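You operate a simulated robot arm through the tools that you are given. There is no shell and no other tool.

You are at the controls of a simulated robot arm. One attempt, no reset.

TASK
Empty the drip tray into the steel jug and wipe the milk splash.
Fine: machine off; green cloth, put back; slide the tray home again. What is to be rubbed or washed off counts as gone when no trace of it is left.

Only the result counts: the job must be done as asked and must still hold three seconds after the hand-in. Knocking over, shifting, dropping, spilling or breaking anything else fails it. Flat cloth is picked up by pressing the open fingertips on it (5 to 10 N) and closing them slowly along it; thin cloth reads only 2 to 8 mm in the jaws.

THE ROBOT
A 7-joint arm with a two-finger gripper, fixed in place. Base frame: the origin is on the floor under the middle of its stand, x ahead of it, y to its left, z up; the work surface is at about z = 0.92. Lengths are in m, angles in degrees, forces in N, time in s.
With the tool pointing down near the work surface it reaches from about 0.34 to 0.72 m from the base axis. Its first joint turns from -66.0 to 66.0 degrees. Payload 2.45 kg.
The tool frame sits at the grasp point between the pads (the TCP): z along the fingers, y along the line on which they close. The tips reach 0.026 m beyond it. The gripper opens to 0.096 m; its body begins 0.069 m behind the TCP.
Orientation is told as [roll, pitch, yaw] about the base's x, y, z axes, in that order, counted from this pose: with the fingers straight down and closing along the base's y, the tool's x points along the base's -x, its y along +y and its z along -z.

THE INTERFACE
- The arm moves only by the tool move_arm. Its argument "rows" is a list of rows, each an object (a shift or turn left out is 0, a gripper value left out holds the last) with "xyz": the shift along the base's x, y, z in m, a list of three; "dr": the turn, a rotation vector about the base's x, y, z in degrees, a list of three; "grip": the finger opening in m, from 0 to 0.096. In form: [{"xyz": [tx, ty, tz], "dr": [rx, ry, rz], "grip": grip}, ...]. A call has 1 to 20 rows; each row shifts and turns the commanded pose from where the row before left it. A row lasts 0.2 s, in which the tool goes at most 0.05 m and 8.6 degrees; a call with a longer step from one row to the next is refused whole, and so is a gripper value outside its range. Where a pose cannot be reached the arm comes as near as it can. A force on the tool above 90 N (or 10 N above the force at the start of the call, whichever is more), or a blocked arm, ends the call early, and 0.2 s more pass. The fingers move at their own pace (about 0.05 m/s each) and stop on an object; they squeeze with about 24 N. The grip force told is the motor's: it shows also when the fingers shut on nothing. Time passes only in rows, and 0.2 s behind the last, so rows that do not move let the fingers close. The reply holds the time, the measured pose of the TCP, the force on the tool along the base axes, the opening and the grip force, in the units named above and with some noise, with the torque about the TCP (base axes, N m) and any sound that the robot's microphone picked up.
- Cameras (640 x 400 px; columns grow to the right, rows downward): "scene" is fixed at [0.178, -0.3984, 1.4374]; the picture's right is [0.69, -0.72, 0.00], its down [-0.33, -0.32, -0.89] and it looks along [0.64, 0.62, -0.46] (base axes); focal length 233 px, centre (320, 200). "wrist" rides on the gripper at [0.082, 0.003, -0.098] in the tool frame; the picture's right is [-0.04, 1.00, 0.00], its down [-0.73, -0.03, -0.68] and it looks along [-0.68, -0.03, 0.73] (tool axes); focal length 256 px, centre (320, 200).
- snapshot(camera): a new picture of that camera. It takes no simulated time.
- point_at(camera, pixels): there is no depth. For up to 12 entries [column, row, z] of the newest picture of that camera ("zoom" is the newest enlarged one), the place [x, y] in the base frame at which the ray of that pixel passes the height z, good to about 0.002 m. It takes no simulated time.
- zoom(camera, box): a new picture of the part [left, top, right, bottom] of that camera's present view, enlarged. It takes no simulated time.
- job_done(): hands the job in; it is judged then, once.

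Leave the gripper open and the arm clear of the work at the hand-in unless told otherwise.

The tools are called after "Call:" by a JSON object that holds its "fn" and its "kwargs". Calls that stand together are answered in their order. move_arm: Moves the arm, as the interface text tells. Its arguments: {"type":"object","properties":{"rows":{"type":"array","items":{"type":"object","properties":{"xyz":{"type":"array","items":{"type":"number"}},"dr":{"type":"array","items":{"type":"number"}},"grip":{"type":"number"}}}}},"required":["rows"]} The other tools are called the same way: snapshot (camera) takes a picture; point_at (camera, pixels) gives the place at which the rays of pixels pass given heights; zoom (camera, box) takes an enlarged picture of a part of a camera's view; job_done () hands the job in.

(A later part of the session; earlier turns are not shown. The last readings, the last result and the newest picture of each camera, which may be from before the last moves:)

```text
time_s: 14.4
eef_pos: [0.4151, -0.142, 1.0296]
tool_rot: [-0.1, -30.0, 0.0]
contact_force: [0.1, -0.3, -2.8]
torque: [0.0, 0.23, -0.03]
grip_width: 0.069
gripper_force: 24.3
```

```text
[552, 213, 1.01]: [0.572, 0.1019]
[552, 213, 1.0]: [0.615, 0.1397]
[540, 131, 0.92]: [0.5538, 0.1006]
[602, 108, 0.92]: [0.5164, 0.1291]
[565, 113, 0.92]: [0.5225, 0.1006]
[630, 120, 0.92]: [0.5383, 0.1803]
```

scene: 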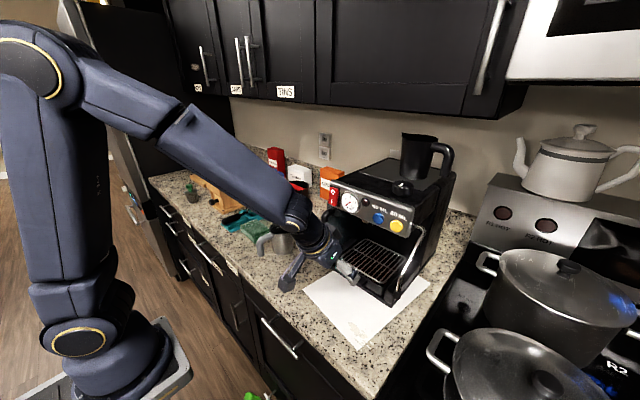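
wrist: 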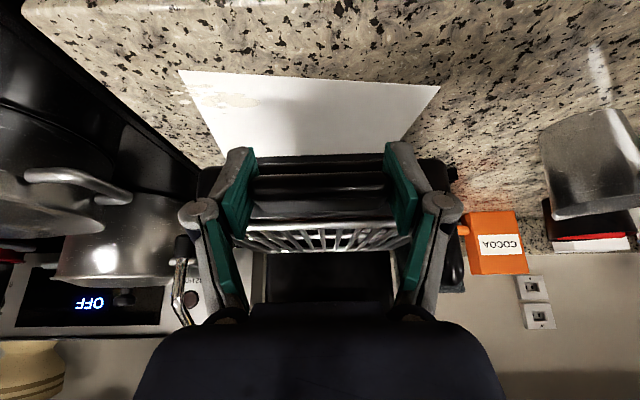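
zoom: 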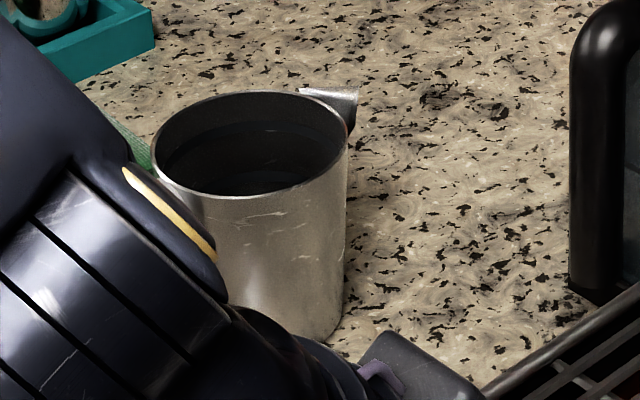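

The jug's centre is (0.550, 0.132), rim z≈1.01, radius ≈0.038. I'll carry the tray level to a spot where its far-left corner is above the jug: yaw +28°, TCP about (0.432, −0.016, 1.085), moving slowly.

Call:
{"fn": "move_arm", "kwargs": {"rows": [{"xyz": [0.001, 0.003, 0.006], "dr": [0, 0, 1]}, {"xyz": [0.002, 0.007, 0.009], "dr": [0, 0, 2]}, {"xyz": [0.002, 0.01, 0.01], "dr": [0, 0, 2.5]}, {"xyz": [0.002, 0.011, 0.01], "dr": [0, 0, 2.5]}, {"xyz": [0.001, 0.011, 0.008], "dr": [0, 0, 2.5]}, {"xyz": [0.001, 0.011, 0.006], "dr": [0, 0, 2.5]}, {"xyz": [0.001, 0.011, 0.004], "dr": [0, 0, 2.5]}, {"xyz": [0.001, 0.011, 0.002], "dr": [0, 0, 2.5]}, {"xyz": [0.001, 0.011, 0], "dr": [0, 0, 2.5]}, {"xyz": [0.001, 0.011, 0], "dr": [0, 0, 2.5]}, {"xyz": [0.001, 0.01, 0], "dr": [0, 0, 2]}, {"xyz": [0.001, 0.008, 0], "dr": [0, 0, 1.5]}, {"xyz": [0.001, 0.006, 0], "dr": [0, 0, 1]}, {"xyz": [0.001, 0.003, 0], "dr": [0, 0, 0.5]}, {}]}}

Call:
{"fn": "snapshot", "kwargs": {"camera": "scene"}}

Call:
{"fn": "zoom", "kwargs": {"camera": "scene", "box": [240, 180, 380, 280]}}

Call:
{"fn": "snapshot", "kwargs": {"camera": "wrist"}}

```text
time_s: 17.6
eef_pos: [0.4322, -0.0175, 1.0866]
tool_rot: [0.0, -30.1, 28.0]
contact_force: [0.5, -0.3, -3.2]
torque: [-0.09, 0.21, 0.01]
grip_width: 0.069
gripper_force: 24.3
```

```text
taken
```

scene: 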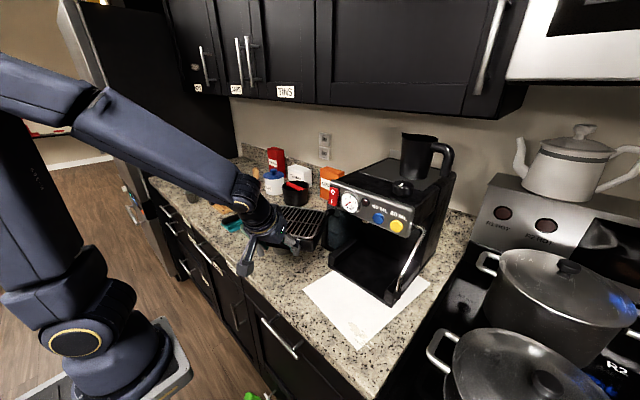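

```text
4.00 times, centred on (310, 230) of scene
```

zoom: 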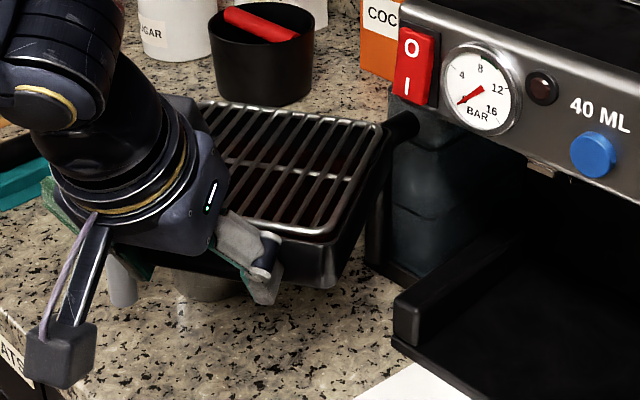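

```text
taken
```

wrist: 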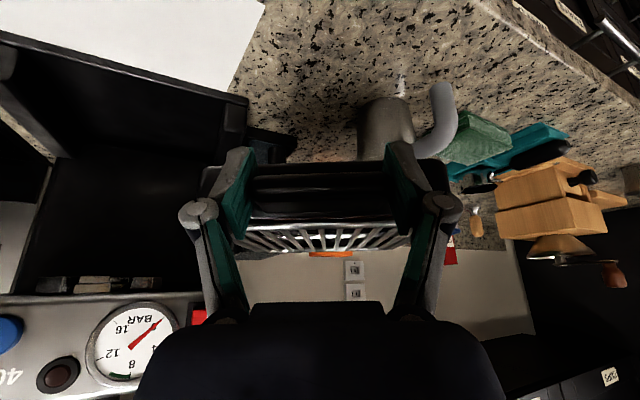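

The far-left corner is now above the jug, with TCP (0.432, −0.0175) at yaw 28°, and the tray hangs free. I'll start tilting about the diagonal axis so that only this corner goes down, 10° to begin with, keeping the corner over the jug.

Call:
{"fn": "move_arm", "kwargs": {"rows": [{"xyz": [0, 0, 0.005], "dr": [-2.39, 0.73, 0]}, {"xyz": [0, 0, 0.005], "dr": [-2.39, 0.73, 0]}, {"xyz": [0.0002, 0.0005, 0.005], "dr": [-2.39, 0.73, 0]}, {"xyz": [0.0002, 0.0005, 0.005], "dr": [-2.39, 0.73, 0]}, {}]}}

Call:
{"fn": "zoom", "kwargs": {"camera": "scene", "box": [240, 180, 380, 280]}}

Call:
{"fn": "zoom", "kwargs": {"camera": "wrist", "box": [170, 60, 520, 300]}}

```text
time_s: 18.8
eef_pos: [0.4324, -0.0163, 1.1042]
tool_rot: [-7.7, -22.8, 31.5]
contact_force: [0.7, 0.0, -2.2]
torque: [-0.11, 0.16, 0.0]
grip_width: 0.0687
gripper_force: 24.1
```

```text
4.00 times, centred on (310, 230) of scene
```

zoom: 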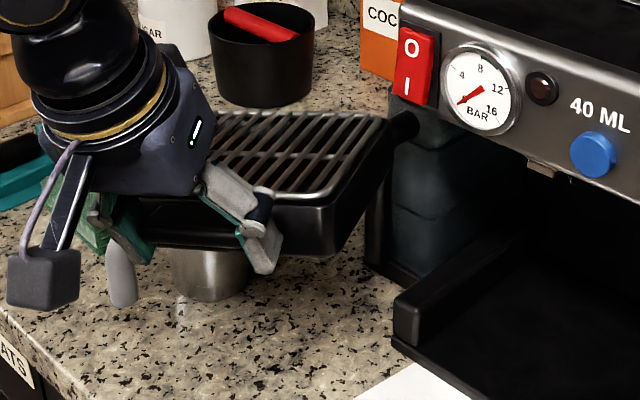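

```text
1.67 times, centred on (345, 180) of wrist
```

zoom: 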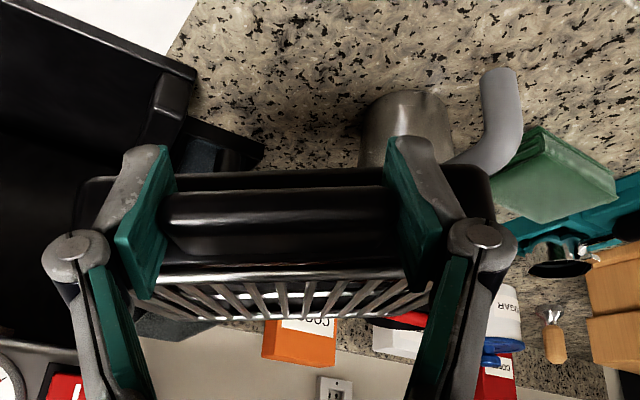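

At 10° tilt there's no sound or flow yet, and the corner is over the jug. I'll continue to 20°.

Call:
{"fn": "move_arm", "kwargs": {"rows": [{"xyz": [0.0003, 0.0012, 0.005], "dr": [-2.39, 0.73, 0]}, {"xyz": [0.0003, 0.0012, 0.005], "dr": [-2.39, 0.73, 0]}, {"xyz": [0.0005, 0.0018, 0.0048], "dr": [-2.39, 0.73, 0]}, {"xyz": [0.0005, 0.0018, 0.0048], "dr": [-2.39, 0.73, 0]}, {}]}}

Call:
{"fn": "zoom", "kwargs": {"camera": "scene", "box": [240, 170, 380, 270]}}

Call:
{"fn": "zoom", "kwargs": {"camera": "wrist", "box": [170, 60, 520, 300]}}

```text
time_s: 20.0
eef_pos: [0.4337, -0.0101, 1.1243]
tool_rot: [-14.5, -15.1, 33.6]
contact_force: [0.2, -0.2, -1.7]
torque: [-0.11, 0.19, 0.06]
grip_width: 0.0687
gripper_force: 23.8
```

```text
4.00 times, centred on (310, 220) of scene
```

zoom: 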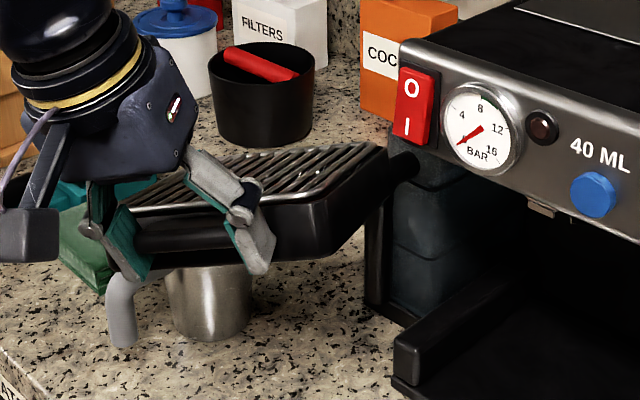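

```text
1.67 times, centred on (345, 180) of wrist
```

zoom: 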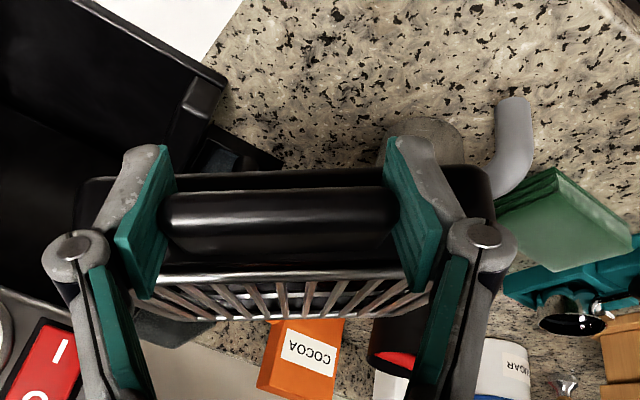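

The pose is as planned, with the lip at about z≈1.075 over the jug. The load eased slightly. I'll continue to 30°.

Call:
{"fn": "move_arm", "kwargs": {"rows": [{"xyz": [0.0007, 0.0023, 0.0046], "dr": [-2.39, 0.73, 0]}, {"xyz": [0.0007, 0.0024, 0.0046], "dr": [-2.39, 0.73, 0]}, {"xyz": [0.0009, 0.0029, 0.0044], "dr": [-2.39, 0.73, 0]}, {"xyz": [0.0009, 0.0029, 0.0044], "dr": [-2.39, 0.73, 0]}, {}, {}, {}]}}

Call:
{"fn": "zoom", "kwargs": {"camera": "scene", "box": [240, 170, 380, 270]}}

Call:
{"fn": "zoom", "kwargs": {"camera": "wrist", "box": [170, 60, 520, 300]}}

```text
time_s: 21.6
eef_pos: [0.4119, 0.0045, 1.1464]
tool_rot: [-20.9, -7.5, 34.9]
contact_force: [0.4, 0.1, -2.4]
torque: [-0.08, 0.17, 0.0]
grip_width: 0.0687
gripper_force: 23.8
out of reach, approached as far as the arm can: row 2, 3, 4
```

```text
4.00 times, centred on (310, 220) of scene
```

zoom: 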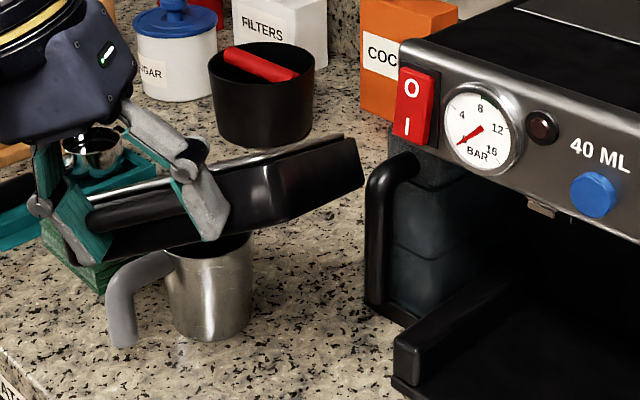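

```text
1.67 times, centred on (345, 180) of wrist
```

zoom: 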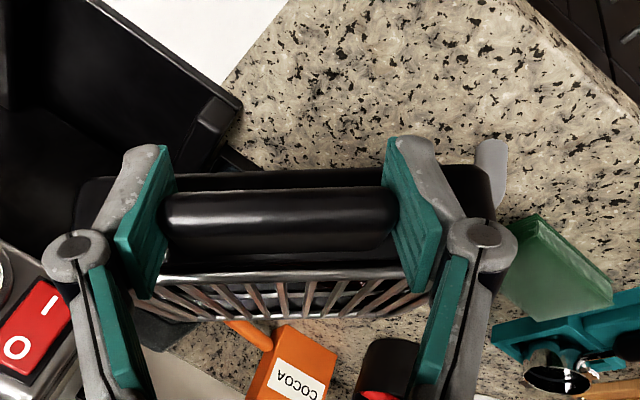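

The arm hit a reach limit, and the TCP is about 2.5 cm nearer the base than planned, at (0.412, 0.0045). The lip should still be within the jug's mouth. Before going on, I'll look closely at the grate, the jug and the surroundings.

Call:
{"fn": "zoom", "kwargs": {"camera": "wrist", "box": [240, 210, 440, 270]}}

Call:
{"fn": "zoom", "kwargs": {"camera": "scene", "box": [255, 195, 345, 265]}}

Call:
{"fn": "snapshot", "kwargs": {"camera": "scene"}}

```text
3.20 times, centred on (340, 240) of wrist
```

zoom: 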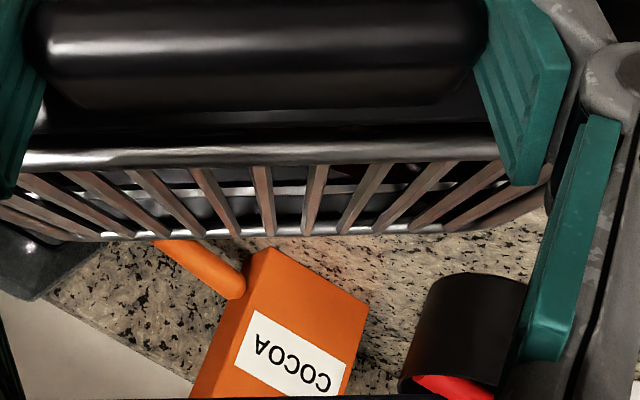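

```text
5.71 times, centred on (300, 230) of scene
```

zoom: 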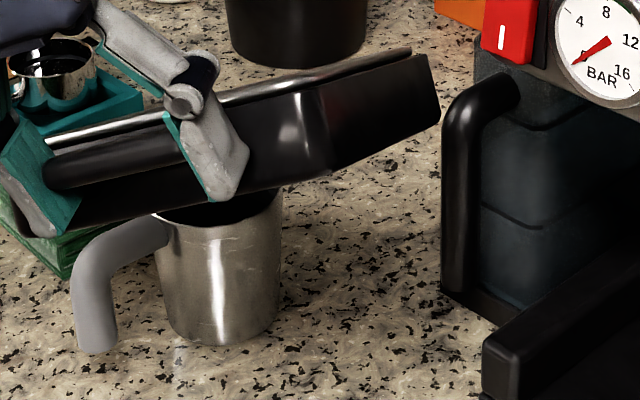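

```text
taken
```

scene: 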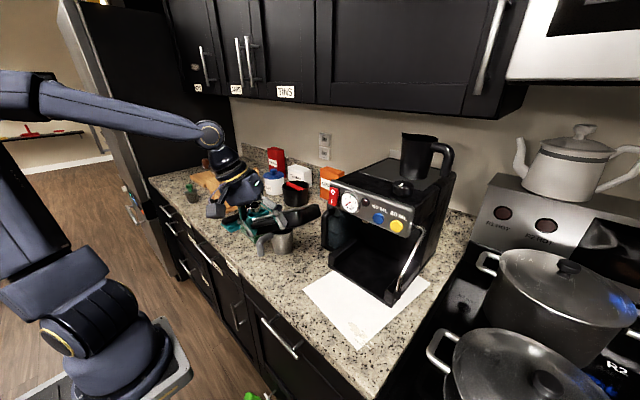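

By calculation, the lip is at (0.523, 0.132, 1.070), still inside the jug's mouth but off-centre, and the tray's liquid state isn't clear. I'll hold still to average the load and see whether the arm will shift +x by 1 cm.

Call:
{"fn": "move_arm", "kwargs": {"rows": [{}, {}]}}

Call:
{"fn": "move_arm", "kwargs": {"rows": [{"xyz": [0.005, 0, 0]}, {"xyz": [0.005, 0, 0]}, {}]}}

Call:
{"fn": "move_arm", "kwargs": {"rows": [{}]}}

```text
time_s: 22.2
eef_pos: [0.4125, 0.0044, 1.1453]
tool_rot: [-20.9, -7.5, 34.8]
contact_force: [-0.5, 0.1, -2.4]
torque: [-0.05, 0.16, -0.02]
grip_width: 0.0692
gripper_force: 24.2
```

```text
time_s: 23.0
eef_pos: [0.4134, 0.0052, 1.1483]
tool_rot: [-20.9, -7.4, 35.0]
contact_force: [0.4, -0.3, -2.8]
torque: [-0.04, 0.16, 0.0]
grip_width: 0.0693
gripper_force: 24.3
out of reach, approached as far as the arm can: row 1, 2
```

```text
time_s: 23.4
eef_pos: [0.4127, 0.0054, 1.1467]
tool_rot: [-20.9, -7.5, 34.9]
contact_force: [-0.9, -0.1, -3.2]
torque: [-0.04, 0.14, -0.03]
grip_width: 0.069
gripper_force: 23.9
```

The load is about the same, and the arm won't go further out in x in this posture. If I reduce the yaw to 10° the TCP can sit further left and closer in, with the lip back over the jug's centre. I'll rotate yaw −18° in small steps, keeping the lip above the mouth.

Call:
{"fn": "move_arm", "kwargs": {"rows": [{"xyz": [-0.001, 0.0042, 0], "dr": [0, 0, -2]}, {"xyz": [-0.001, 0.0042, 0], "dr": [0, 0, -2]}, {"xyz": [-0.001, 0.0042, 0], "dr": [0, 0, -2]}, {}]}}

```text
time_s: 24.4
eef_pos: [0.4044, 0.0186, 1.1484]
tool_rot: [-20.9, -7.4, 28.9]
contact_force: [1.0, -0.1, -2.0]
torque: [-0.05, 0.15, 0.01]
grip_width: 0.0687
gripper_force: 24.0
out of reach, approached as far as the arm can: row 2
```

The limit seems tied to the tool leaning sideways. A better way is to let the yaw grow with the tilt, so the tool leans outward instead. I'll go back to 20° tilt and 28° yaw, which was fully reachable, with the lip raised slightly and still over the jug.

Call:
{"fn": "move_arm", "kwargs": {"rows": [{"xyz": [0.005, -0.005, 0.0002], "dr": [1.88, -0.68, 1.0]}, {"xyz": [0.005, -0.005, 0.0002], "dr": [1.88, -0.68, 1.0]}, {"xyz": [0.005, -0.005, 0.0002], "dr": [1.88, -0.68, 1.0]}, {"xyz": [0.005, -0.005, 0.0002], "dr": [1.88, -0.68, 1.0]}, {"xyz": [0.005, -0.005, 0.0002], "dr": [1.88, -0.68, 1.0]}, {"xyz": [0.0048, -0.0033, 0], "dr": [0, 0, 1.0]}, {}]}}

Call:
{"fn": "zoom", "kwargs": {"camera": "scene", "box": [240, 170, 380, 270]}}

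```text
time_s: 26.0
eef_pos: [0.4376, -0.0099, 1.1495]
tool_rot: [-14.3, -15.1, 33.6]
contact_force: [0.7, 0.3, -2.4]
torque: [-0.08, 0.16, 0.01]
grip_width: 0.0688
gripper_force: 23.8
```

```text
4.00 times, centred on (310, 220) of scene
```

zoom: 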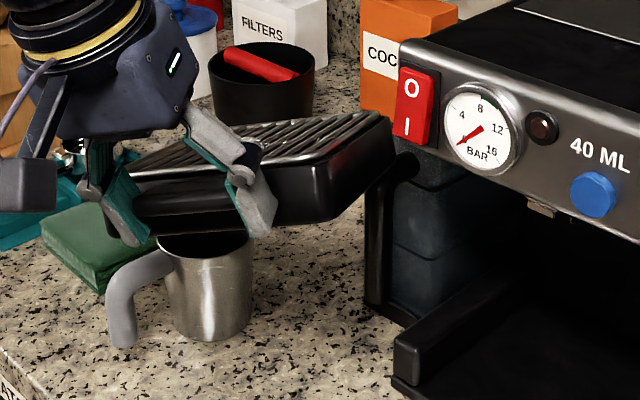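

No reach problem now, and the lip is at about (0.551, 0.128, 1.10) with the tray's right edge about 1 cm off the panel. I'll increase yaw and tilt together (to 36° and 25°), moving that edge away from the panel.

Call:
{"fn": "move_arm", "kwargs": {"rows": [{"xyz": [0.0039, -0.0019, 0.003], "dr": [-1.22, 0.28, 2]}, {"xyz": [0.0039, -0.0019, 0.003], "dr": [-1.22, 0.28, 2]}, {"xyz": [0.0039, -0.0019, 0.003], "dr": [-1.22, 0.28, 2]}, {"xyz": [0.0039, -0.0019, 0.003], "dr": [-1.22, 0.28, 2]}, {}]}}

Call:
{"fn": "zoom", "kwargs": {"camera": "scene", "box": [240, 170, 380, 270]}}

Call:
{"fn": "snapshot", "kwargs": {"camera": "wrist"}}

```text
time_s: 27.2
eef_pos: [0.4443, -0.0145, 1.1639]
tool_rot: [-17.7, -11.4, 42.5]
contact_force: [0.9, -0.3, -1.6]
torque: [-0.08, 0.15, 0.03]
grip_width: 0.0687
gripper_force: 24.4
out of reach, approached as far as the arm can: row 4
```

```text
4.00 times, centred on (310, 220) of scene
```

zoom: 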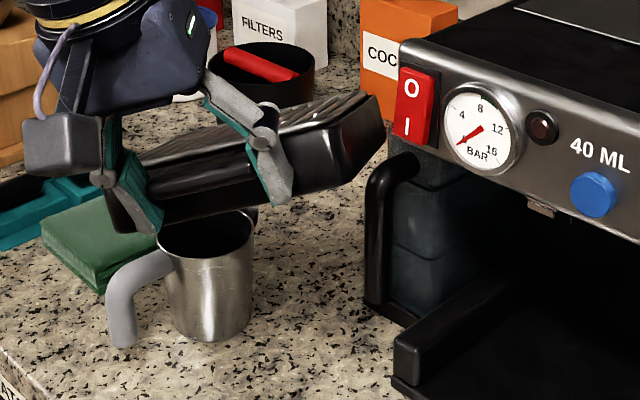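

```text
taken
```

wrist: 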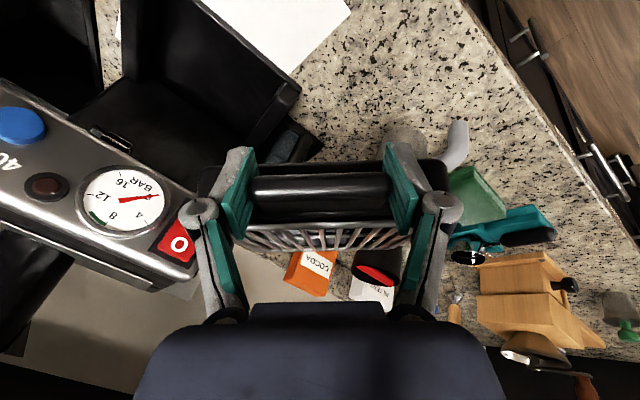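

Row 4 hit the limit again, though the lip at about (0.537, 0.133) is still inside the mouth. I'll look at the arm's overall posture to find out what's limiting it.

Call:
{"fn": "snapshot", "kwargs": {"camera": "scene"}}

Call:
{"fn": "zoom", "kwargs": {"camera": "wrist", "box": [200, 140, 460, 280]}}

```text
taken
```

scene: 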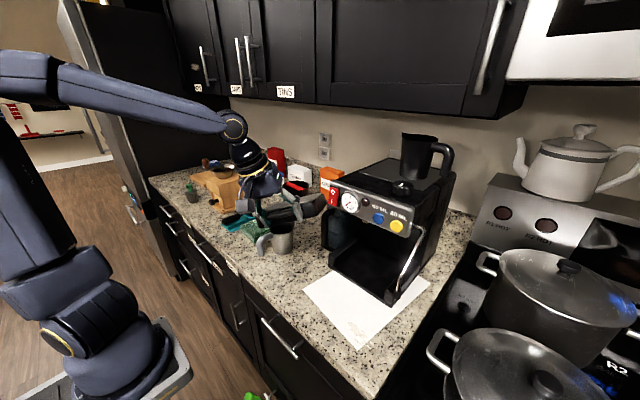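

```text
2.46 times, centred on (330, 210) of wrist
```

zoom: 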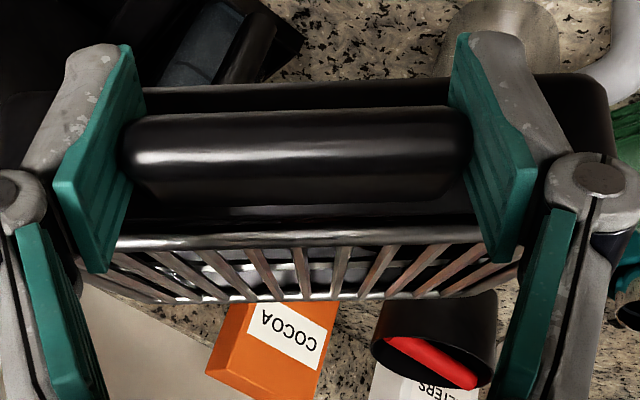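

The arm lies in the y≈0 plane and seems to resist folding the wrist further inward. Tilting mostly over the tray's left side, with only a slight far-corner bias, makes the tool lean outward, which suits the arm. I'll change the tilt direction now while keeping the same corner lowest over the jug.

Call:
{"fn": "move_arm", "kwargs": {"rows": [{"xyz": [0.0012, -0.0015, -0.0061], "dr": [0.18, -2.7, 0.57]}, {"xyz": [0.0012, -0.0015, -0.0061], "dr": [0.18, -2.7, 0.57]}, {"xyz": [0.0012, -0.0015, -0.0061], "dr": [0.18, -2.7, 0.57]}, {"xyz": [0.0012, -0.0015, -0.0061], "dr": [0.18, -2.7, 0.57]}, {}, {}]}}

Call:
{"fn": "zoom", "kwargs": {"camera": "scene", "box": [240, 170, 380, 270]}}

Call:
{"fn": "snapshot", "kwargs": {"camera": "wrist"}}

```text
time_s: 28.6
eef_pos: [0.4502, -0.0211, 1.1378]
tool_rot: [-25.0, -19.4, 46.7]
contact_force: [0.7, 0.2, -1.9]
torque: [-0.12, 0.18, 0.0]
grip_width: 0.0688
gripper_force: 23.6
```

```text
4.00 times, centred on (310, 220) of scene
```

zoom: 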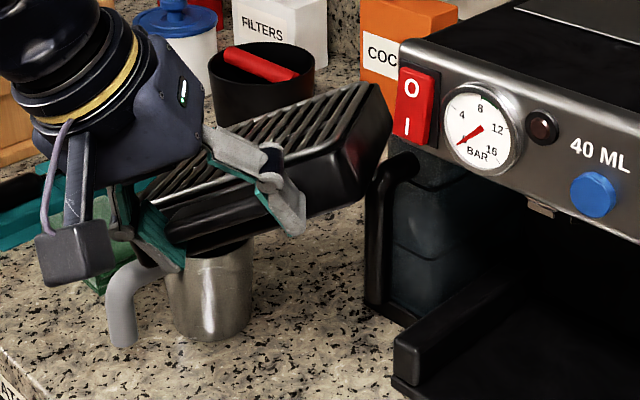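

```text
taken
```

wrist: 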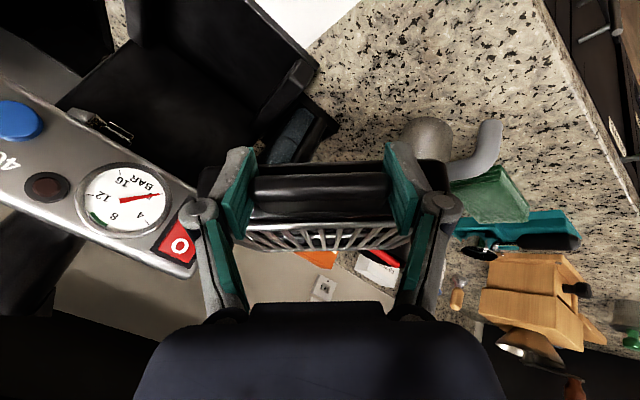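

All rows were reachable this time. By calculation, the tray is tilted 25°, with its lowest corner at (0.547, 0.131, 1.094) above the jug's centre. I'll continue tilting to 35° with yaw 44°, keeping the lip over the jug.

Call:
{"fn": "move_arm", "kwargs": {"rows": [{"xyz": [0.0046, -0.0007, 0.0029], "dr": [-2.35, -0.85, 2]}, {"xyz": [0.0046, -0.0007, 0.0029], "dr": [-2.35, -0.85, 2]}, {"xyz": [0.0046, -0.0007, 0.0029], "dr": [-2.35, -0.85, 2]}, {"xyz": [0.0046, -0.0007, 0.0029], "dr": [-2.35, -0.85, 2]}, {}, {}]}}

Call:
{"fn": "zoom", "kwargs": {"camera": "scene", "box": [240, 170, 380, 270]}}

Call:
{"fn": "zoom", "kwargs": {"camera": "wrist", "box": [200, 100, 500, 290]}}

```text
time_s: 30.0
eef_pos: [0.467, -0.025, 1.1494]
tool_rot: [-33.8, -14.1, 57.2]
contact_force: [-0.1, 0.5, -2.4]
torque: [-0.09, 0.13, 0.01]
grip_width: 0.0688
gripper_force: 24.3
```

```text
4.00 times, centred on (310, 220) of scene
```

zoom: 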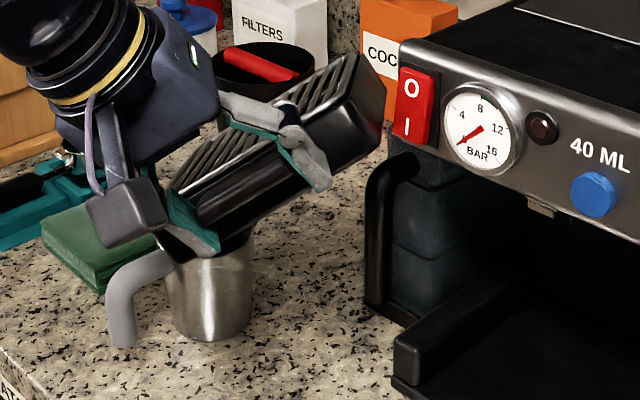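

```text
2.11 times, centred on (350, 195) of wrist
```

zoom: 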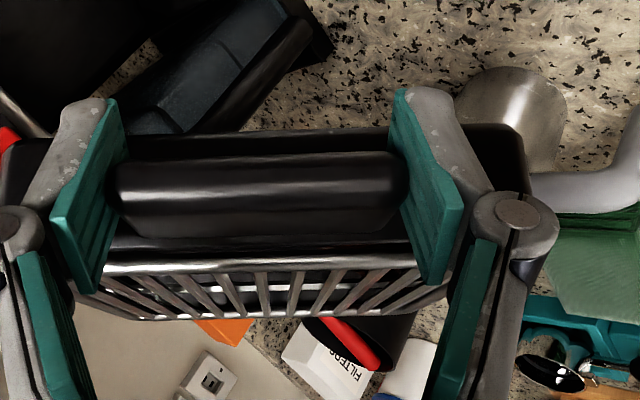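

The lip is at (0.545, 0.130, 1.086) with the tray tilted 35°, and nothing is touching. Next I'll continue to 45° tilt and 52° yaw.

Call:
{"fn": "move_arm", "kwargs": {"rows": [{"xyz": [0.0042, 0.0006, 0.002], "dr": [-2.21, -1.17, 2]}, {"xyz": [0.0042, 0.0006, 0.002], "dr": [-2.21, -1.17, 2]}, {"xyz": [0.0042, 0.0006, 0.002], "dr": [-2.21, -1.17, 2]}, {"xyz": [0.0042, 0.0006, 0.002], "dr": [-2.21, -1.17, 2]}, {}, {}]}}

Call:
{"fn": "zoom", "kwargs": {"camera": "scene", "box": [240, 170, 380, 270]}}

Call:
{"fn": "zoom", "kwargs": {"camera": "wrist", "box": [200, 100, 500, 290]}}

```text
time_s: 31.4
eef_pos: [0.4872, -0.0227, 1.157]
tool_rot: [-42.3, -8.5, 66.8]
contact_force: [-0.3, -0.7, -2.9]
torque: [-0.12, 0.13, -0.06]
grip_width: 0.0689
gripper_force: 23.4
```

```text
4.00 times, centred on (310, 220) of scene
```

zoom: 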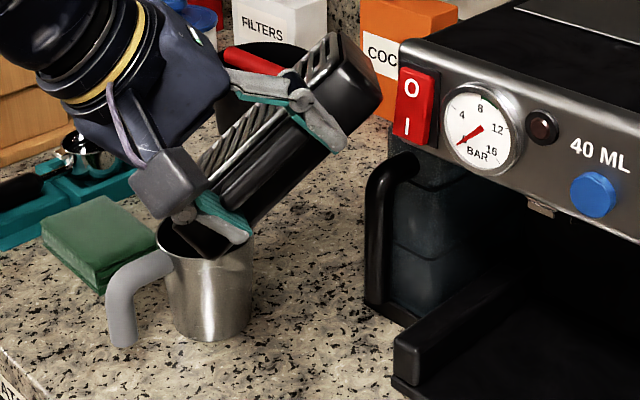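

```text
2.11 times, centred on (350, 195) of wrist
```

zoom: 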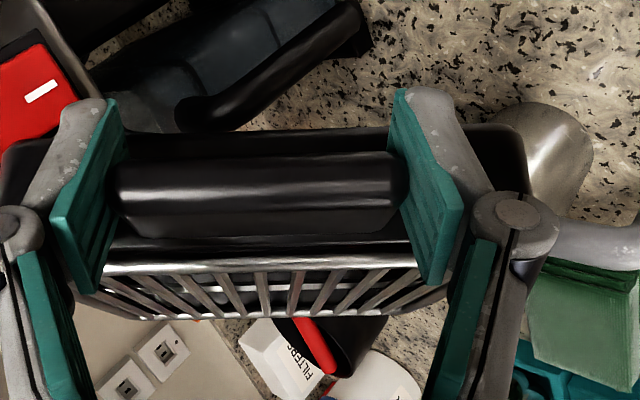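

The lip is at (0.550, 0.131, 1.075) with a 45° tilt. The grate is still seated and the grip unchanged. I'll go on to 55° tilt and 58° yaw.

Call:
{"fn": "move_arm", "kwargs": {"rows": [{"xyz": [0.0011, 0.0018, 0.0028], "dr": [-2.05, -1.43, 1.5]}, {"xyz": [0.0011, 0.0018, 0.0028], "dr": [-2.05, -1.43, 1.5]}, {"xyz": [0.0011, 0.0018, 0.0028], "dr": [-2.05, -1.43, 1.5]}, {"xyz": [0.0011, 0.0018, 0.0028], "dr": [-2.05, -1.43, 1.5]}, {}, {}]}}

Call:
{"fn": "zoom", "kwargs": {"camera": "scene", "box": [240, 170, 380, 270]}}

Call:
{"fn": "zoom", "kwargs": {"camera": "wrist", "box": [200, 100, 500, 290]}}

```text
time_s: 32.8
eef_pos: [0.4903, -0.0159, 1.1685]
tool_rot: [-50.4, -2.7, 73.6]
contact_force: [0.6, 0.6, -2.7]
torque: [-0.11, 0.12, -0.01]
grip_width: 0.0688
gripper_force: 23.9
```

```text
4.00 times, centred on (310, 220) of scene
```

zoom: 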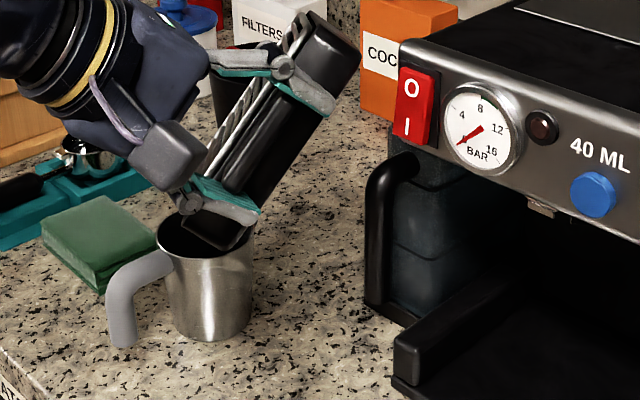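

```text
2.11 times, centred on (350, 195) of wrist
```

zoom: 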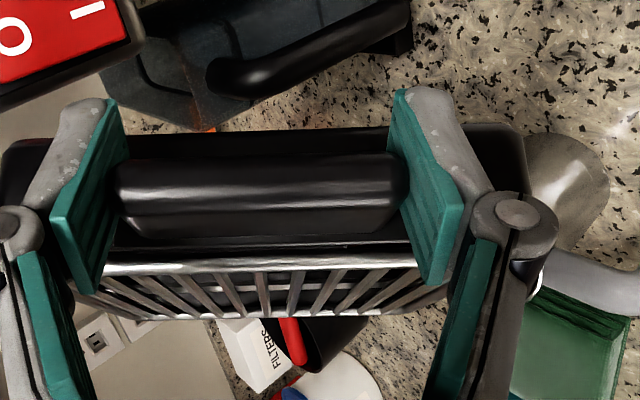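

The lip is at (0.546, 0.131, 1.071) and the tilt is 55°. From the torque, the load has dropped by roughly a fifth, so liquid has been leaving into the jug. I'll continue to 65°, then 75°, in the same way.

Call:
{"fn": "move_arm", "kwargs": {"rows": [{"xyz": [0.0018, 0.0018, 0.0025], "dr": [-1.87, -1.66, 1.75]}, {"xyz": [0.0018, 0.0018, 0.0025], "dr": [-1.87, -1.66, 1.75]}, {"xyz": [0.0018, 0.0018, 0.0025], "dr": [-1.87, -1.66, 1.75]}, {"xyz": [0.0018, 0.0018, 0.0025], "dr": [-1.87, -1.66, 1.75]}, {}]}}

Call:
{"fn": "zoom", "kwargs": {"camera": "scene", "box": [240, 170, 380, 270]}}

```text
time_s: 34.0
eef_pos: [0.4969, -0.0085, 1.178]
tool_rot: [-58.6, 3.1, 80.6]
contact_force: [-0.9, 0.1, -1.4]
torque: [-0.12, 0.1, 0.0]
grip_width: 0.0688
gripper_force: 24.3
```

```text
4.00 times, centred on (310, 220) of scene
```

zoom: 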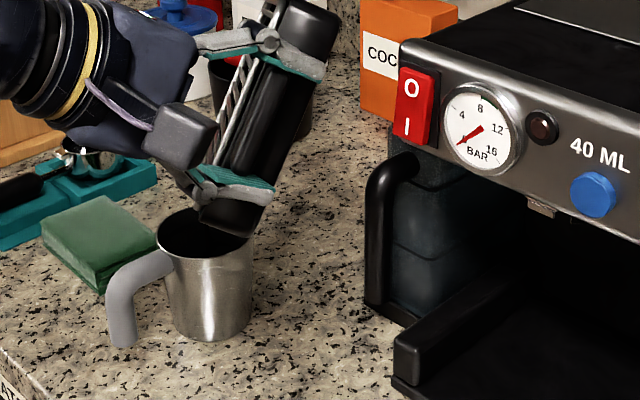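

Reachable, and the lip is at (0.548, 0.132, 1.068) with a 65° tilt. I'll continue to 75° tilt and 72° yaw.

Call:
{"fn": "move_arm", "kwargs": {"rows": [{"xyz": [0.0004, 0.0018, 0.0023], "dr": [-1.66, -1.87, 1.75]}, {"xyz": [0.0004, 0.0018, 0.0023], "dr": [-1.66, -1.87, 1.75]}, {"xyz": [0.0004, 0.0018, 0.0023], "dr": [-1.66, -1.87, 1.75]}, {"xyz": [0.0004, 0.0018, 0.0023], "dr": [-1.66, -1.87, 1.75]}, {}, {}]}}

Call:
{"fn": "zoom", "kwargs": {"camera": "scene", "box": [240, 170, 380, 270]}}

Call:
{"fn": "snapshot", "kwargs": {"camera": "wrist"}}

```text
time_s: 35.4
eef_pos: [0.4971, -0.0017, 1.1885]
tool_rot: [-66.6, 8.9, 86.7]
contact_force: [0.3, -0.3, -1.9]
torque: [-0.14, 0.1, 0.01]
grip_width: 0.0691
gripper_force: 24.3
```

```text
4.00 times, centred on (310, 220) of scene
```

zoom: 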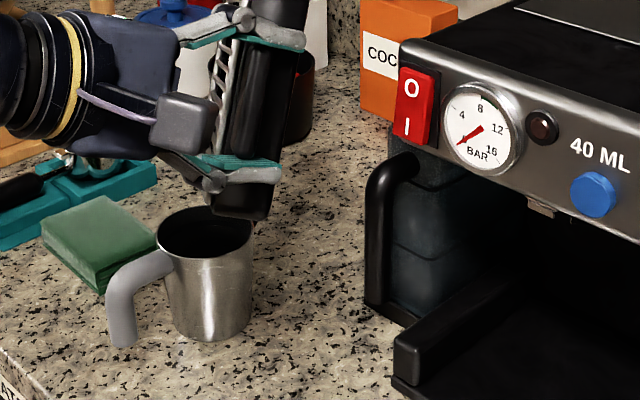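

```text
taken
```

wrist: 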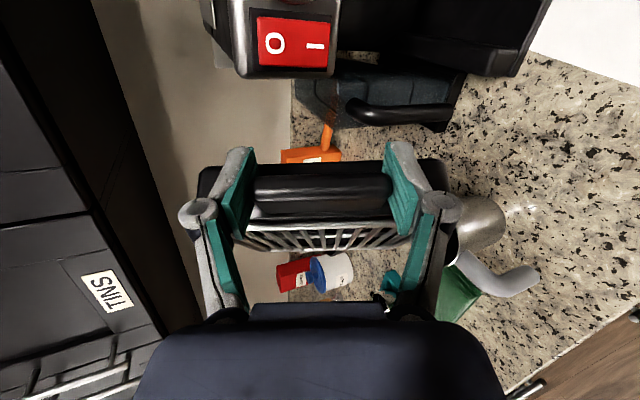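

Tilt is 75° with the lip at (0.546, 0.131, 1.069), and the grate stays put. I'll go past vertical to drain the rest: 85°, then 95°, then hold.

Call:
{"fn": "move_arm", "kwargs": {"rows": [{"xyz": [-0.0016, 0.0023, 0.0012], "dr": [-1.47, -2.02, 1]}, {"xyz": [-0.0016, 0.0023, 0.0012], "dr": [-1.47, -2.02, 1]}, {"xyz": [-0.0016, 0.0023, 0.0012], "dr": [-1.47, -2.02, 1]}, {"xyz": [-0.0016, 0.0023, 0.0012], "dr": [-1.47, -2.02, 1]}, {}, {"xyz": [-0.0033, 0.0024, 0.0005], "dr": [-1.36, -2.1, 0.5]}, {"xyz": [-0.0033, 0.0024, 0.0005], "dr": [-1.36, -2.1, 0.5]}, {"xyz": [-0.0033, 0.0024, 0.0005], "dr": [-1.36, -2.1, 0.5]}, {"xyz": [-0.0033, 0.0024, 0.0005], "dr": [-1.36, -2.1, 0.5]}, {}, {}, {}]}}

Call:
{"fn": "zoom", "kwargs": {"camera": "scene", "box": [240, 170, 380, 270]}}

Call:
{"fn": "snapshot", "kwargs": {"camera": "wrist"}}

```text
time_s: 38.0
eef_pos: [0.5228, 0.0255, 1.2248]
tool_rot: [-84.0, 19.8, 88.5]
contact_force: [0.0, 0.7, -2.5]
torque: [-0.1, 0.11, 0.04]
grip_width: 0.0689
gripper_force: 23.8
out of reach, approached as far as the arm can: row 2, 3, 4, 6, 7, 8, 9
```

```text
4.00 times, centred on (310, 220) of scene
```

zoom: 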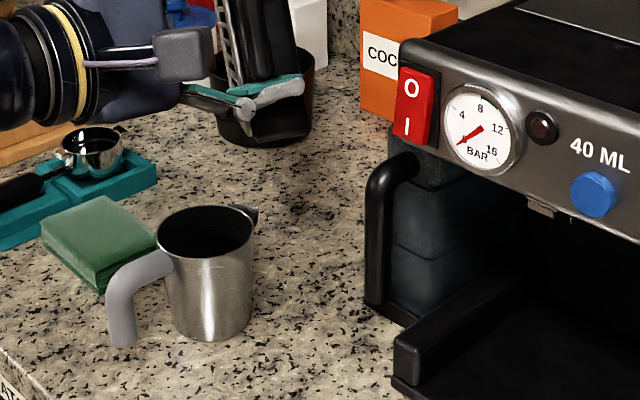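

```text
taken
```

wrist: 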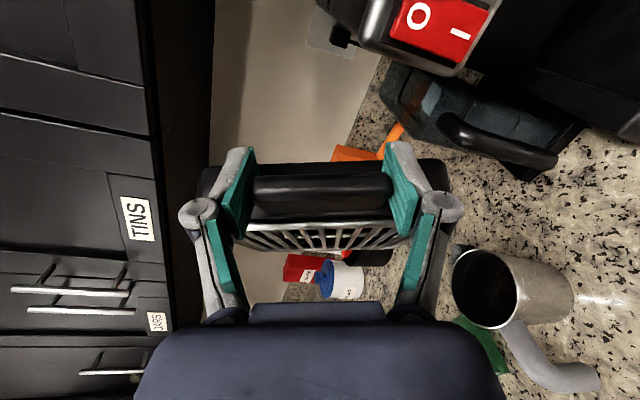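

The last rows were out of reach and the TCP drifted, so by calculation the lip is now at (0.594, 0.140), just outside the jug's mouth. I'll check the counter there, the jug's inside and the tray before moving.

Call:
{"fn": "zoom", "kwargs": {"camera": "wrist", "box": [420, 220, 620, 380]}}

Call:
{"fn": "zoom", "kwargs": {"camera": "scene", "box": [265, 205, 345, 265]}}

Call:
{"fn": "zoom", "kwargs": {"camera": "wrist", "box": [220, 190, 420, 270]}}

```text
2.50 times, centred on (520, 300) of wrist
```

zoom: 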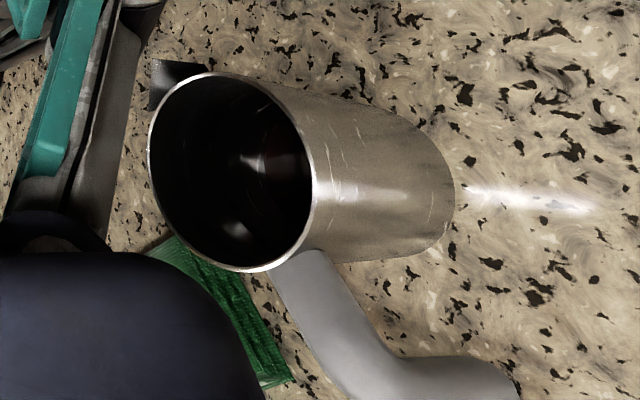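

```text
6.67 times, centred on (305, 235) of scene
```

zoom: 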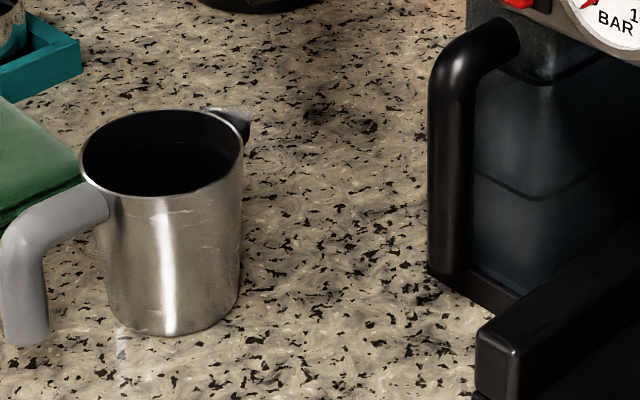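

```text
3.20 times, centred on (320, 230) of wrist
```

zoom: 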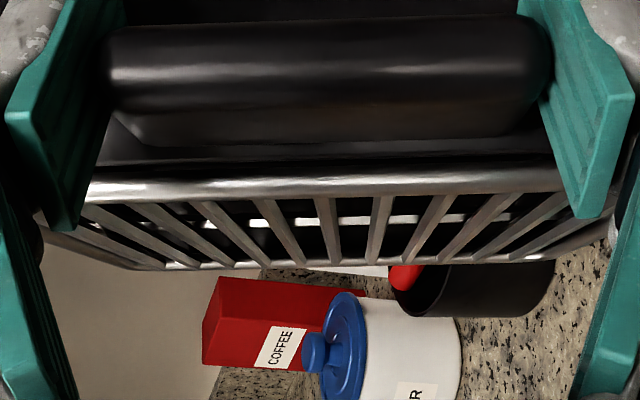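

The jug stands upright with dark liquid inside, no stain is visible beside it, and the tray is tilted about 95°, so it's drained. Now I'll reverse the tilt along the same path, first back to the 75° pose.

Call:
{"fn": "move_arm", "kwargs": {"rows": [{"xyz": [-0.0032, -0.0034, -0.004], "dr": [1.36, 2.1, -0.5]}, {"xyz": [-0.0032, -0.0034, -0.004], "dr": [1.36, 2.1, -0.5]}, {"xyz": [-0.0032, -0.0034, -0.004], "dr": [1.36, 2.1, -0.5]}, {"xyz": [-0.0032, -0.0034, -0.004], "dr": [1.36, 2.1, -0.5]}, {"xyz": [-0.0032, -0.0034, -0.004], "dr": [1.47, 2.02, -1]}, {"xyz": [-0.0032, -0.0034, -0.004], "dr": [1.47, 2.02, -1]}, {"xyz": [-0.0032, -0.0034, -0.004], "dr": [1.47, 2.02, -1]}, {"xyz": [-0.0032, -0.0034, -0.004], "dr": [1.47, 2.02, -1]}, {}]}}

Call:
{"fn": "zoom", "kwargs": {"camera": "scene", "box": [240, 170, 380, 270]}}

```text
time_s: 40.0
eef_pos: [0.4981, -0.0013, 1.194]
tool_rot: [-66.7, 9.0, 86.8]
contact_force: [-0.3, 0.5, -1.9]
torque: [-0.11, 0.09, -0.01]
grip_width: 0.0689
gripper_force: 23.6
```

```text
4.00 times, centred on (310, 220) of scene
```

zoom: 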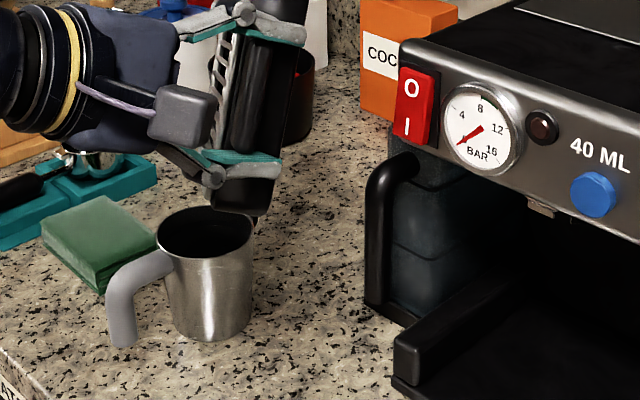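

I'm back in the 75° pose, and the moment has dropped further. I'll continue reversing to 35° along the known path.

Call:
{"fn": "move_arm", "kwargs": {"rows": [{"xyz": [-0.0004, -0.0018, -0.0023], "dr": [1.66, 1.87, -1.75]}, {"xyz": [-0.0004, -0.0018, -0.0023], "dr": [1.66, 1.87, -1.75]}, {"xyz": [-0.0004, -0.0018, -0.0023], "dr": [1.66, 1.87, -1.75]}, {"xyz": [-0.0004, -0.0018, -0.0023], "dr": [1.66, 1.87, -1.75]}, {"xyz": [-0.0018, -0.0018, -0.0025], "dr": [1.87, 1.66, -1.75]}, {"xyz": [-0.0018, -0.0018, -0.0025], "dr": [1.87, 1.66, -1.75]}, {"xyz": [-0.0018, -0.0018, -0.0025], "dr": [1.87, 1.66, -1.75]}, {"xyz": [-0.0018, -0.0018, -0.0025], "dr": [1.87, 1.66, -1.75]}, {"xyz": [-0.0011, -0.0018, -0.0028], "dr": [2.05, 1.43, -1.5]}, {"xyz": [-0.0011, -0.0018, -0.0028], "dr": [2.05, 1.43, -1.5]}, {"xyz": [-0.0011, -0.0018, -0.0028], "dr": [2.05, 1.43, -1.5]}, {"xyz": [-0.0011, -0.0018, -0.0028], "dr": [2.05, 1.43, -1.5]}, {"xyz": [-0.0042, -0.0006, -0.002], "dr": [2.21, 1.17, -2]}, {"xyz": [-0.0042, -0.0006, -0.002], "dr": [2.21, 1.17, -2]}, {"xyz": [-0.0042, -0.0006, -0.002], "dr": [2.21, 1.17, -2]}, {"xyz": [-0.0042, -0.0006, -0.002], "dr": [2.21, 1.17, -2]}, {}]}}

Call:
{"fn": "zoom", "kwargs": {"camera": "scene", "box": [240, 170, 380, 270]}}

```text
time_s: 43.6
eef_pos: [0.4675, -0.0258, 1.1533]
tool_rot: [-33.7, -14.1, 57.1]
contact_force: [0.5, 0.6, -1.9]
torque: [-0.1, 0.12, 0.01]
grip_width: 0.069
gripper_force: 23.6
```

```text
4.00 times, centred on (310, 220) of scene
```

zoom: 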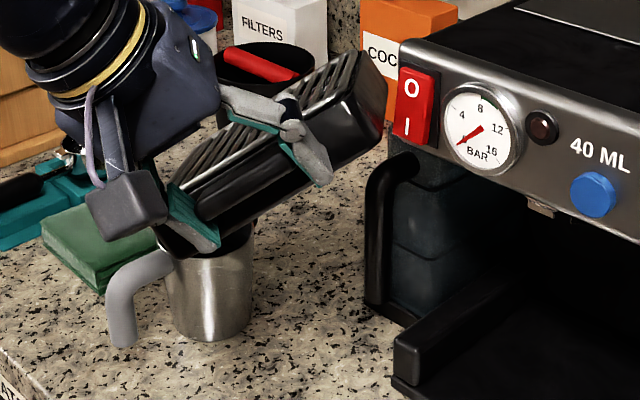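

I'm at the 35° pose, exactly as on the way in. Next I'll bring the tray to level with yaw 28°, above the jug and clear of the rim.

Call:
{"fn": "move_arm", "kwargs": {"rows": [{"xyz": [-0.0046, 0.0007, -0.0029], "dr": [2.35, 0.85, -2]}, {"xyz": [-0.0046, 0.0007, -0.0029], "dr": [2.35, 0.85, -2]}, {"xyz": [-0.0046, 0.0007, -0.0029], "dr": [2.35, 0.85, -2]}, {"xyz": [-0.0046, 0.0007, -0.0029], "dr": [2.35, 0.85, -2]}, {"xyz": [-0.0032, 0.0011, -0.008], "dr": [4.8, 1.38, -1.6]}, {"xyz": [-0.0032, 0.0011, -0.008], "dr": [4.8, 1.38, -1.6]}, {"xyz": [-0.0032, 0.0011, -0.008], "dr": [4.8, 1.38, -1.6]}, {"xyz": [-0.0032, 0.0011, -0.008], "dr": [4.8, 1.38, -1.6]}, {"xyz": [-0.0032, 0.0011, -0.008], "dr": [4.8, 1.38, -1.6]}, {}]}}

Call:
{"fn": "zoom", "kwargs": {"camera": "scene", "box": [240, 170, 380, 270]}}

Call:
{"fn": "zoom", "kwargs": {"camera": "wrist", "box": [200, 130, 460, 290]}}

```text
time_s: 45.8
eef_pos: [0.4328, -0.0178, 1.1019]
tool_rot: [0.7, -28.6, 27.9]
contact_force: [-0.3, 0.4, -1.9]
torque: [-0.08, 0.18, 0.01]
grip_width: 0.069
gripper_force: 24.1
```

```text
4.00 times, centred on (310, 220) of scene
```

zoom: 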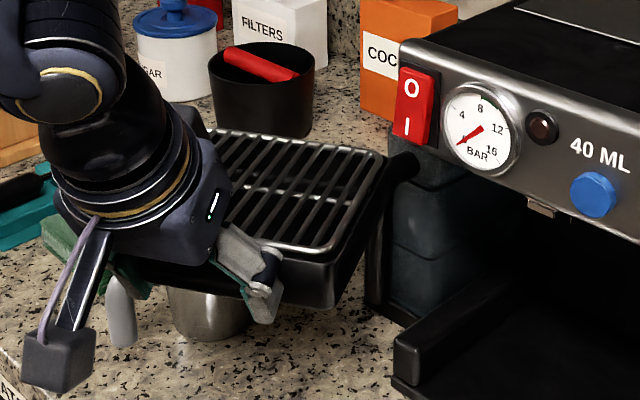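

```text
2.46 times, centred on (330, 210) of wrist
```

zoom: 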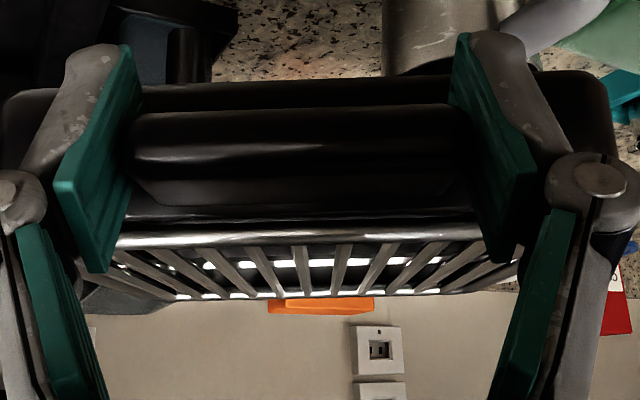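

Nearly level again. I'll look into the tray through the grate to check that it's empty.

Call:
{"fn": "zoom", "kwargs": {"camera": "scene", "box": [285, 195, 345, 245]}}

Call:
{"fn": "zoom", "kwargs": {"camera": "wrist", "box": [240, 205, 440, 265]}}

```text
8.00 times, centred on (315, 220) of scene
```

zoom: 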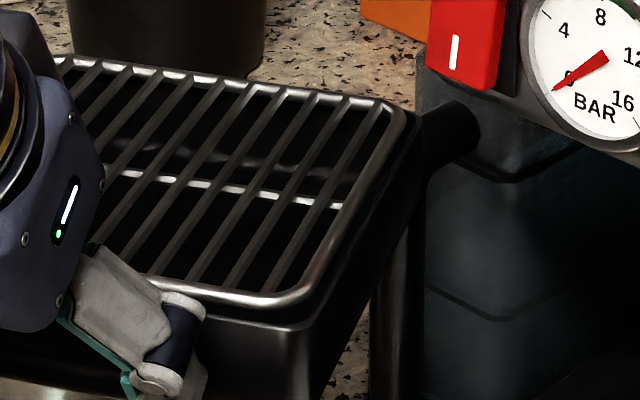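

```text
3.20 times, centred on (340, 235) of wrist
```

zoom: 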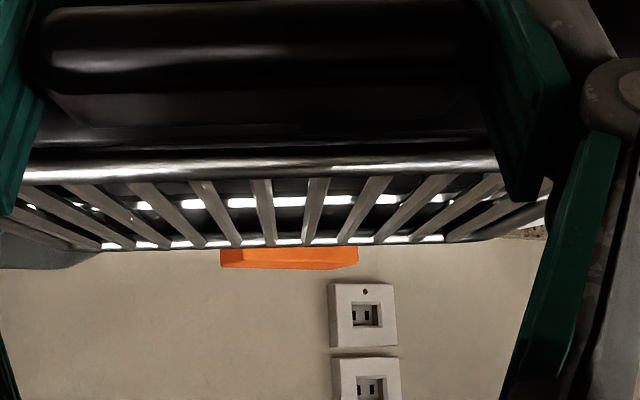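

The inside is now plain black with no reddish liquid, so it's empty. I'll correct the small orientation error and carry it back along the same path to in front of the slot.

Call:
{"fn": "move_arm", "kwargs": {"rows": [{"dr": [0.12, -1.52, -0.24]}, {"xyz": [-0.001, -0.003, 0], "dr": [0, 0, -0.5]}, {"xyz": [-0.001, -0.006, 0], "dr": [0, 0, -1]}, {"xyz": [-0.001, -0.008, 0], "dr": [0, 0, -1.5]}, {"xyz": [-0.001, -0.01, 0], "dr": [0, 0, -2]}, {"xyz": [-0.001, -0.011, 0], "dr": [0, 0, -2.5]}, {"xyz": [-0.001, -0.011, 0], "dr": [0, 0, -2.5]}, {"xyz": [-0.001, -0.011, -0.002], "dr": [0, 0, -2.5]}, {"xyz": [-0.001, -0.011, -0.004], "dr": [0, 0, -2.5]}, {"xyz": [-0.001, -0.011, -0.006], "dr": [0, 0, -2.5]}, {"xyz": [-0.001, -0.011, -0.008], "dr": [0, 0, -2.5]}, {"xyz": [-0.002, -0.011, -0.01], "dr": [0, 0, -2.5]}, {"xyz": [-0.002, -0.01, -0.01], "dr": [0, 0, -2.5]}, {"xyz": [-0.002, -0.007, -0.009], "dr": [0, 0, -2]}, {"xyz": [-0.001, -0.003, -0.006], "dr": [0, 0, -1]}, {}]}}

Call:
{"fn": "zoom", "kwargs": {"camera": "scene", "box": [250, 190, 430, 340]}}

Call:
{"fn": "snapshot", "kwargs": {"camera": "wrist"}}

```text
time_s: 49.2
eef_pos: [0.4167, -0.1428, 1.0478]
tool_rot: [-0.2, -30.0, 0.1]
contact_force: [-0.3, -0.4, -1.6]
torque: [-0.02, 0.18, 0.0]
grip_width: 0.0686
gripper_force: 23.7
```

```text
2.67 times, centred on (340, 265) of scene
```

zoom: 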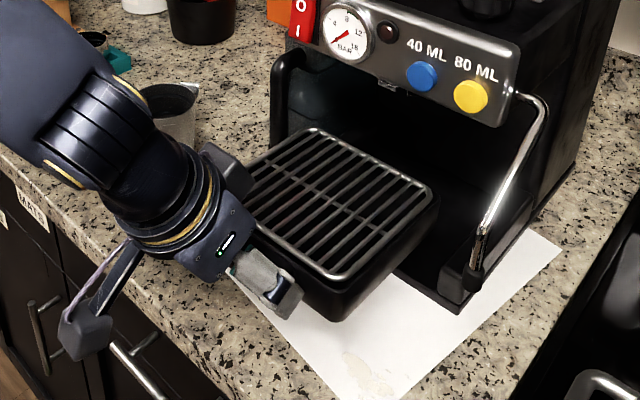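

```text
taken
```

wrist: 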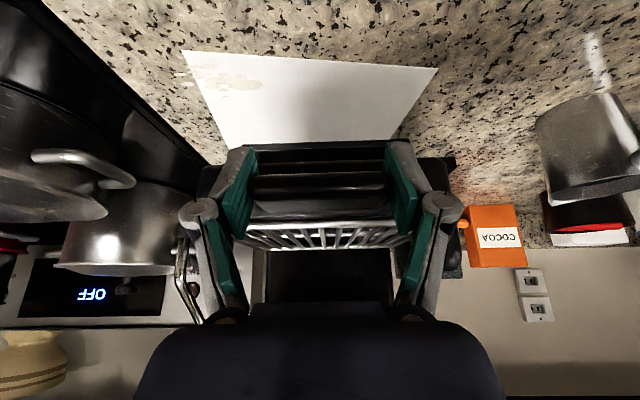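

The tray is level in front of the slot, and the wrist view of the tab matches the earlier one. I'll lower to 0.970 and slide in to x≈0.477 at that height, as on the way out.

Call:
{"fn": "move_arm", "kwargs": {"rows": [{"xyz": [0, 0.0004, -0.012]}, {"xyz": [0, 0.0004, -0.015]}, {"xyz": [0, 0, -0.015]}, {"xyz": [0, 0, -0.015]}, {"xyz": [0, 0, -0.012]}, {"xyz": [0, 0, -0.0088]}, {}]}}

Call:
{"fn": "zoom", "kwargs": {"camera": "scene", "box": [270, 220, 430, 340]}}

```text
time_s: 50.8
eef_pos: [0.4154, -0.1387, 0.9707]
tool_rot: [-0.2, -30.0, 0.0]
contact_force: [0.0, 0.3, -2.1]
torque: [-0.01, 0.18, -0.02]
grip_width: 0.0689
gripper_force: 23.7
```

```text
3.33 times, centred on (350, 280) of scene
```

zoom: 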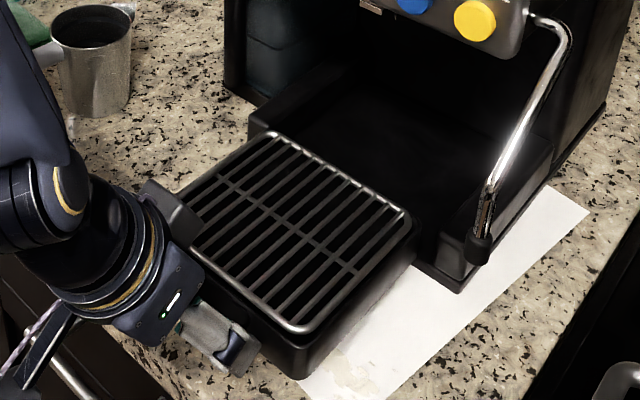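

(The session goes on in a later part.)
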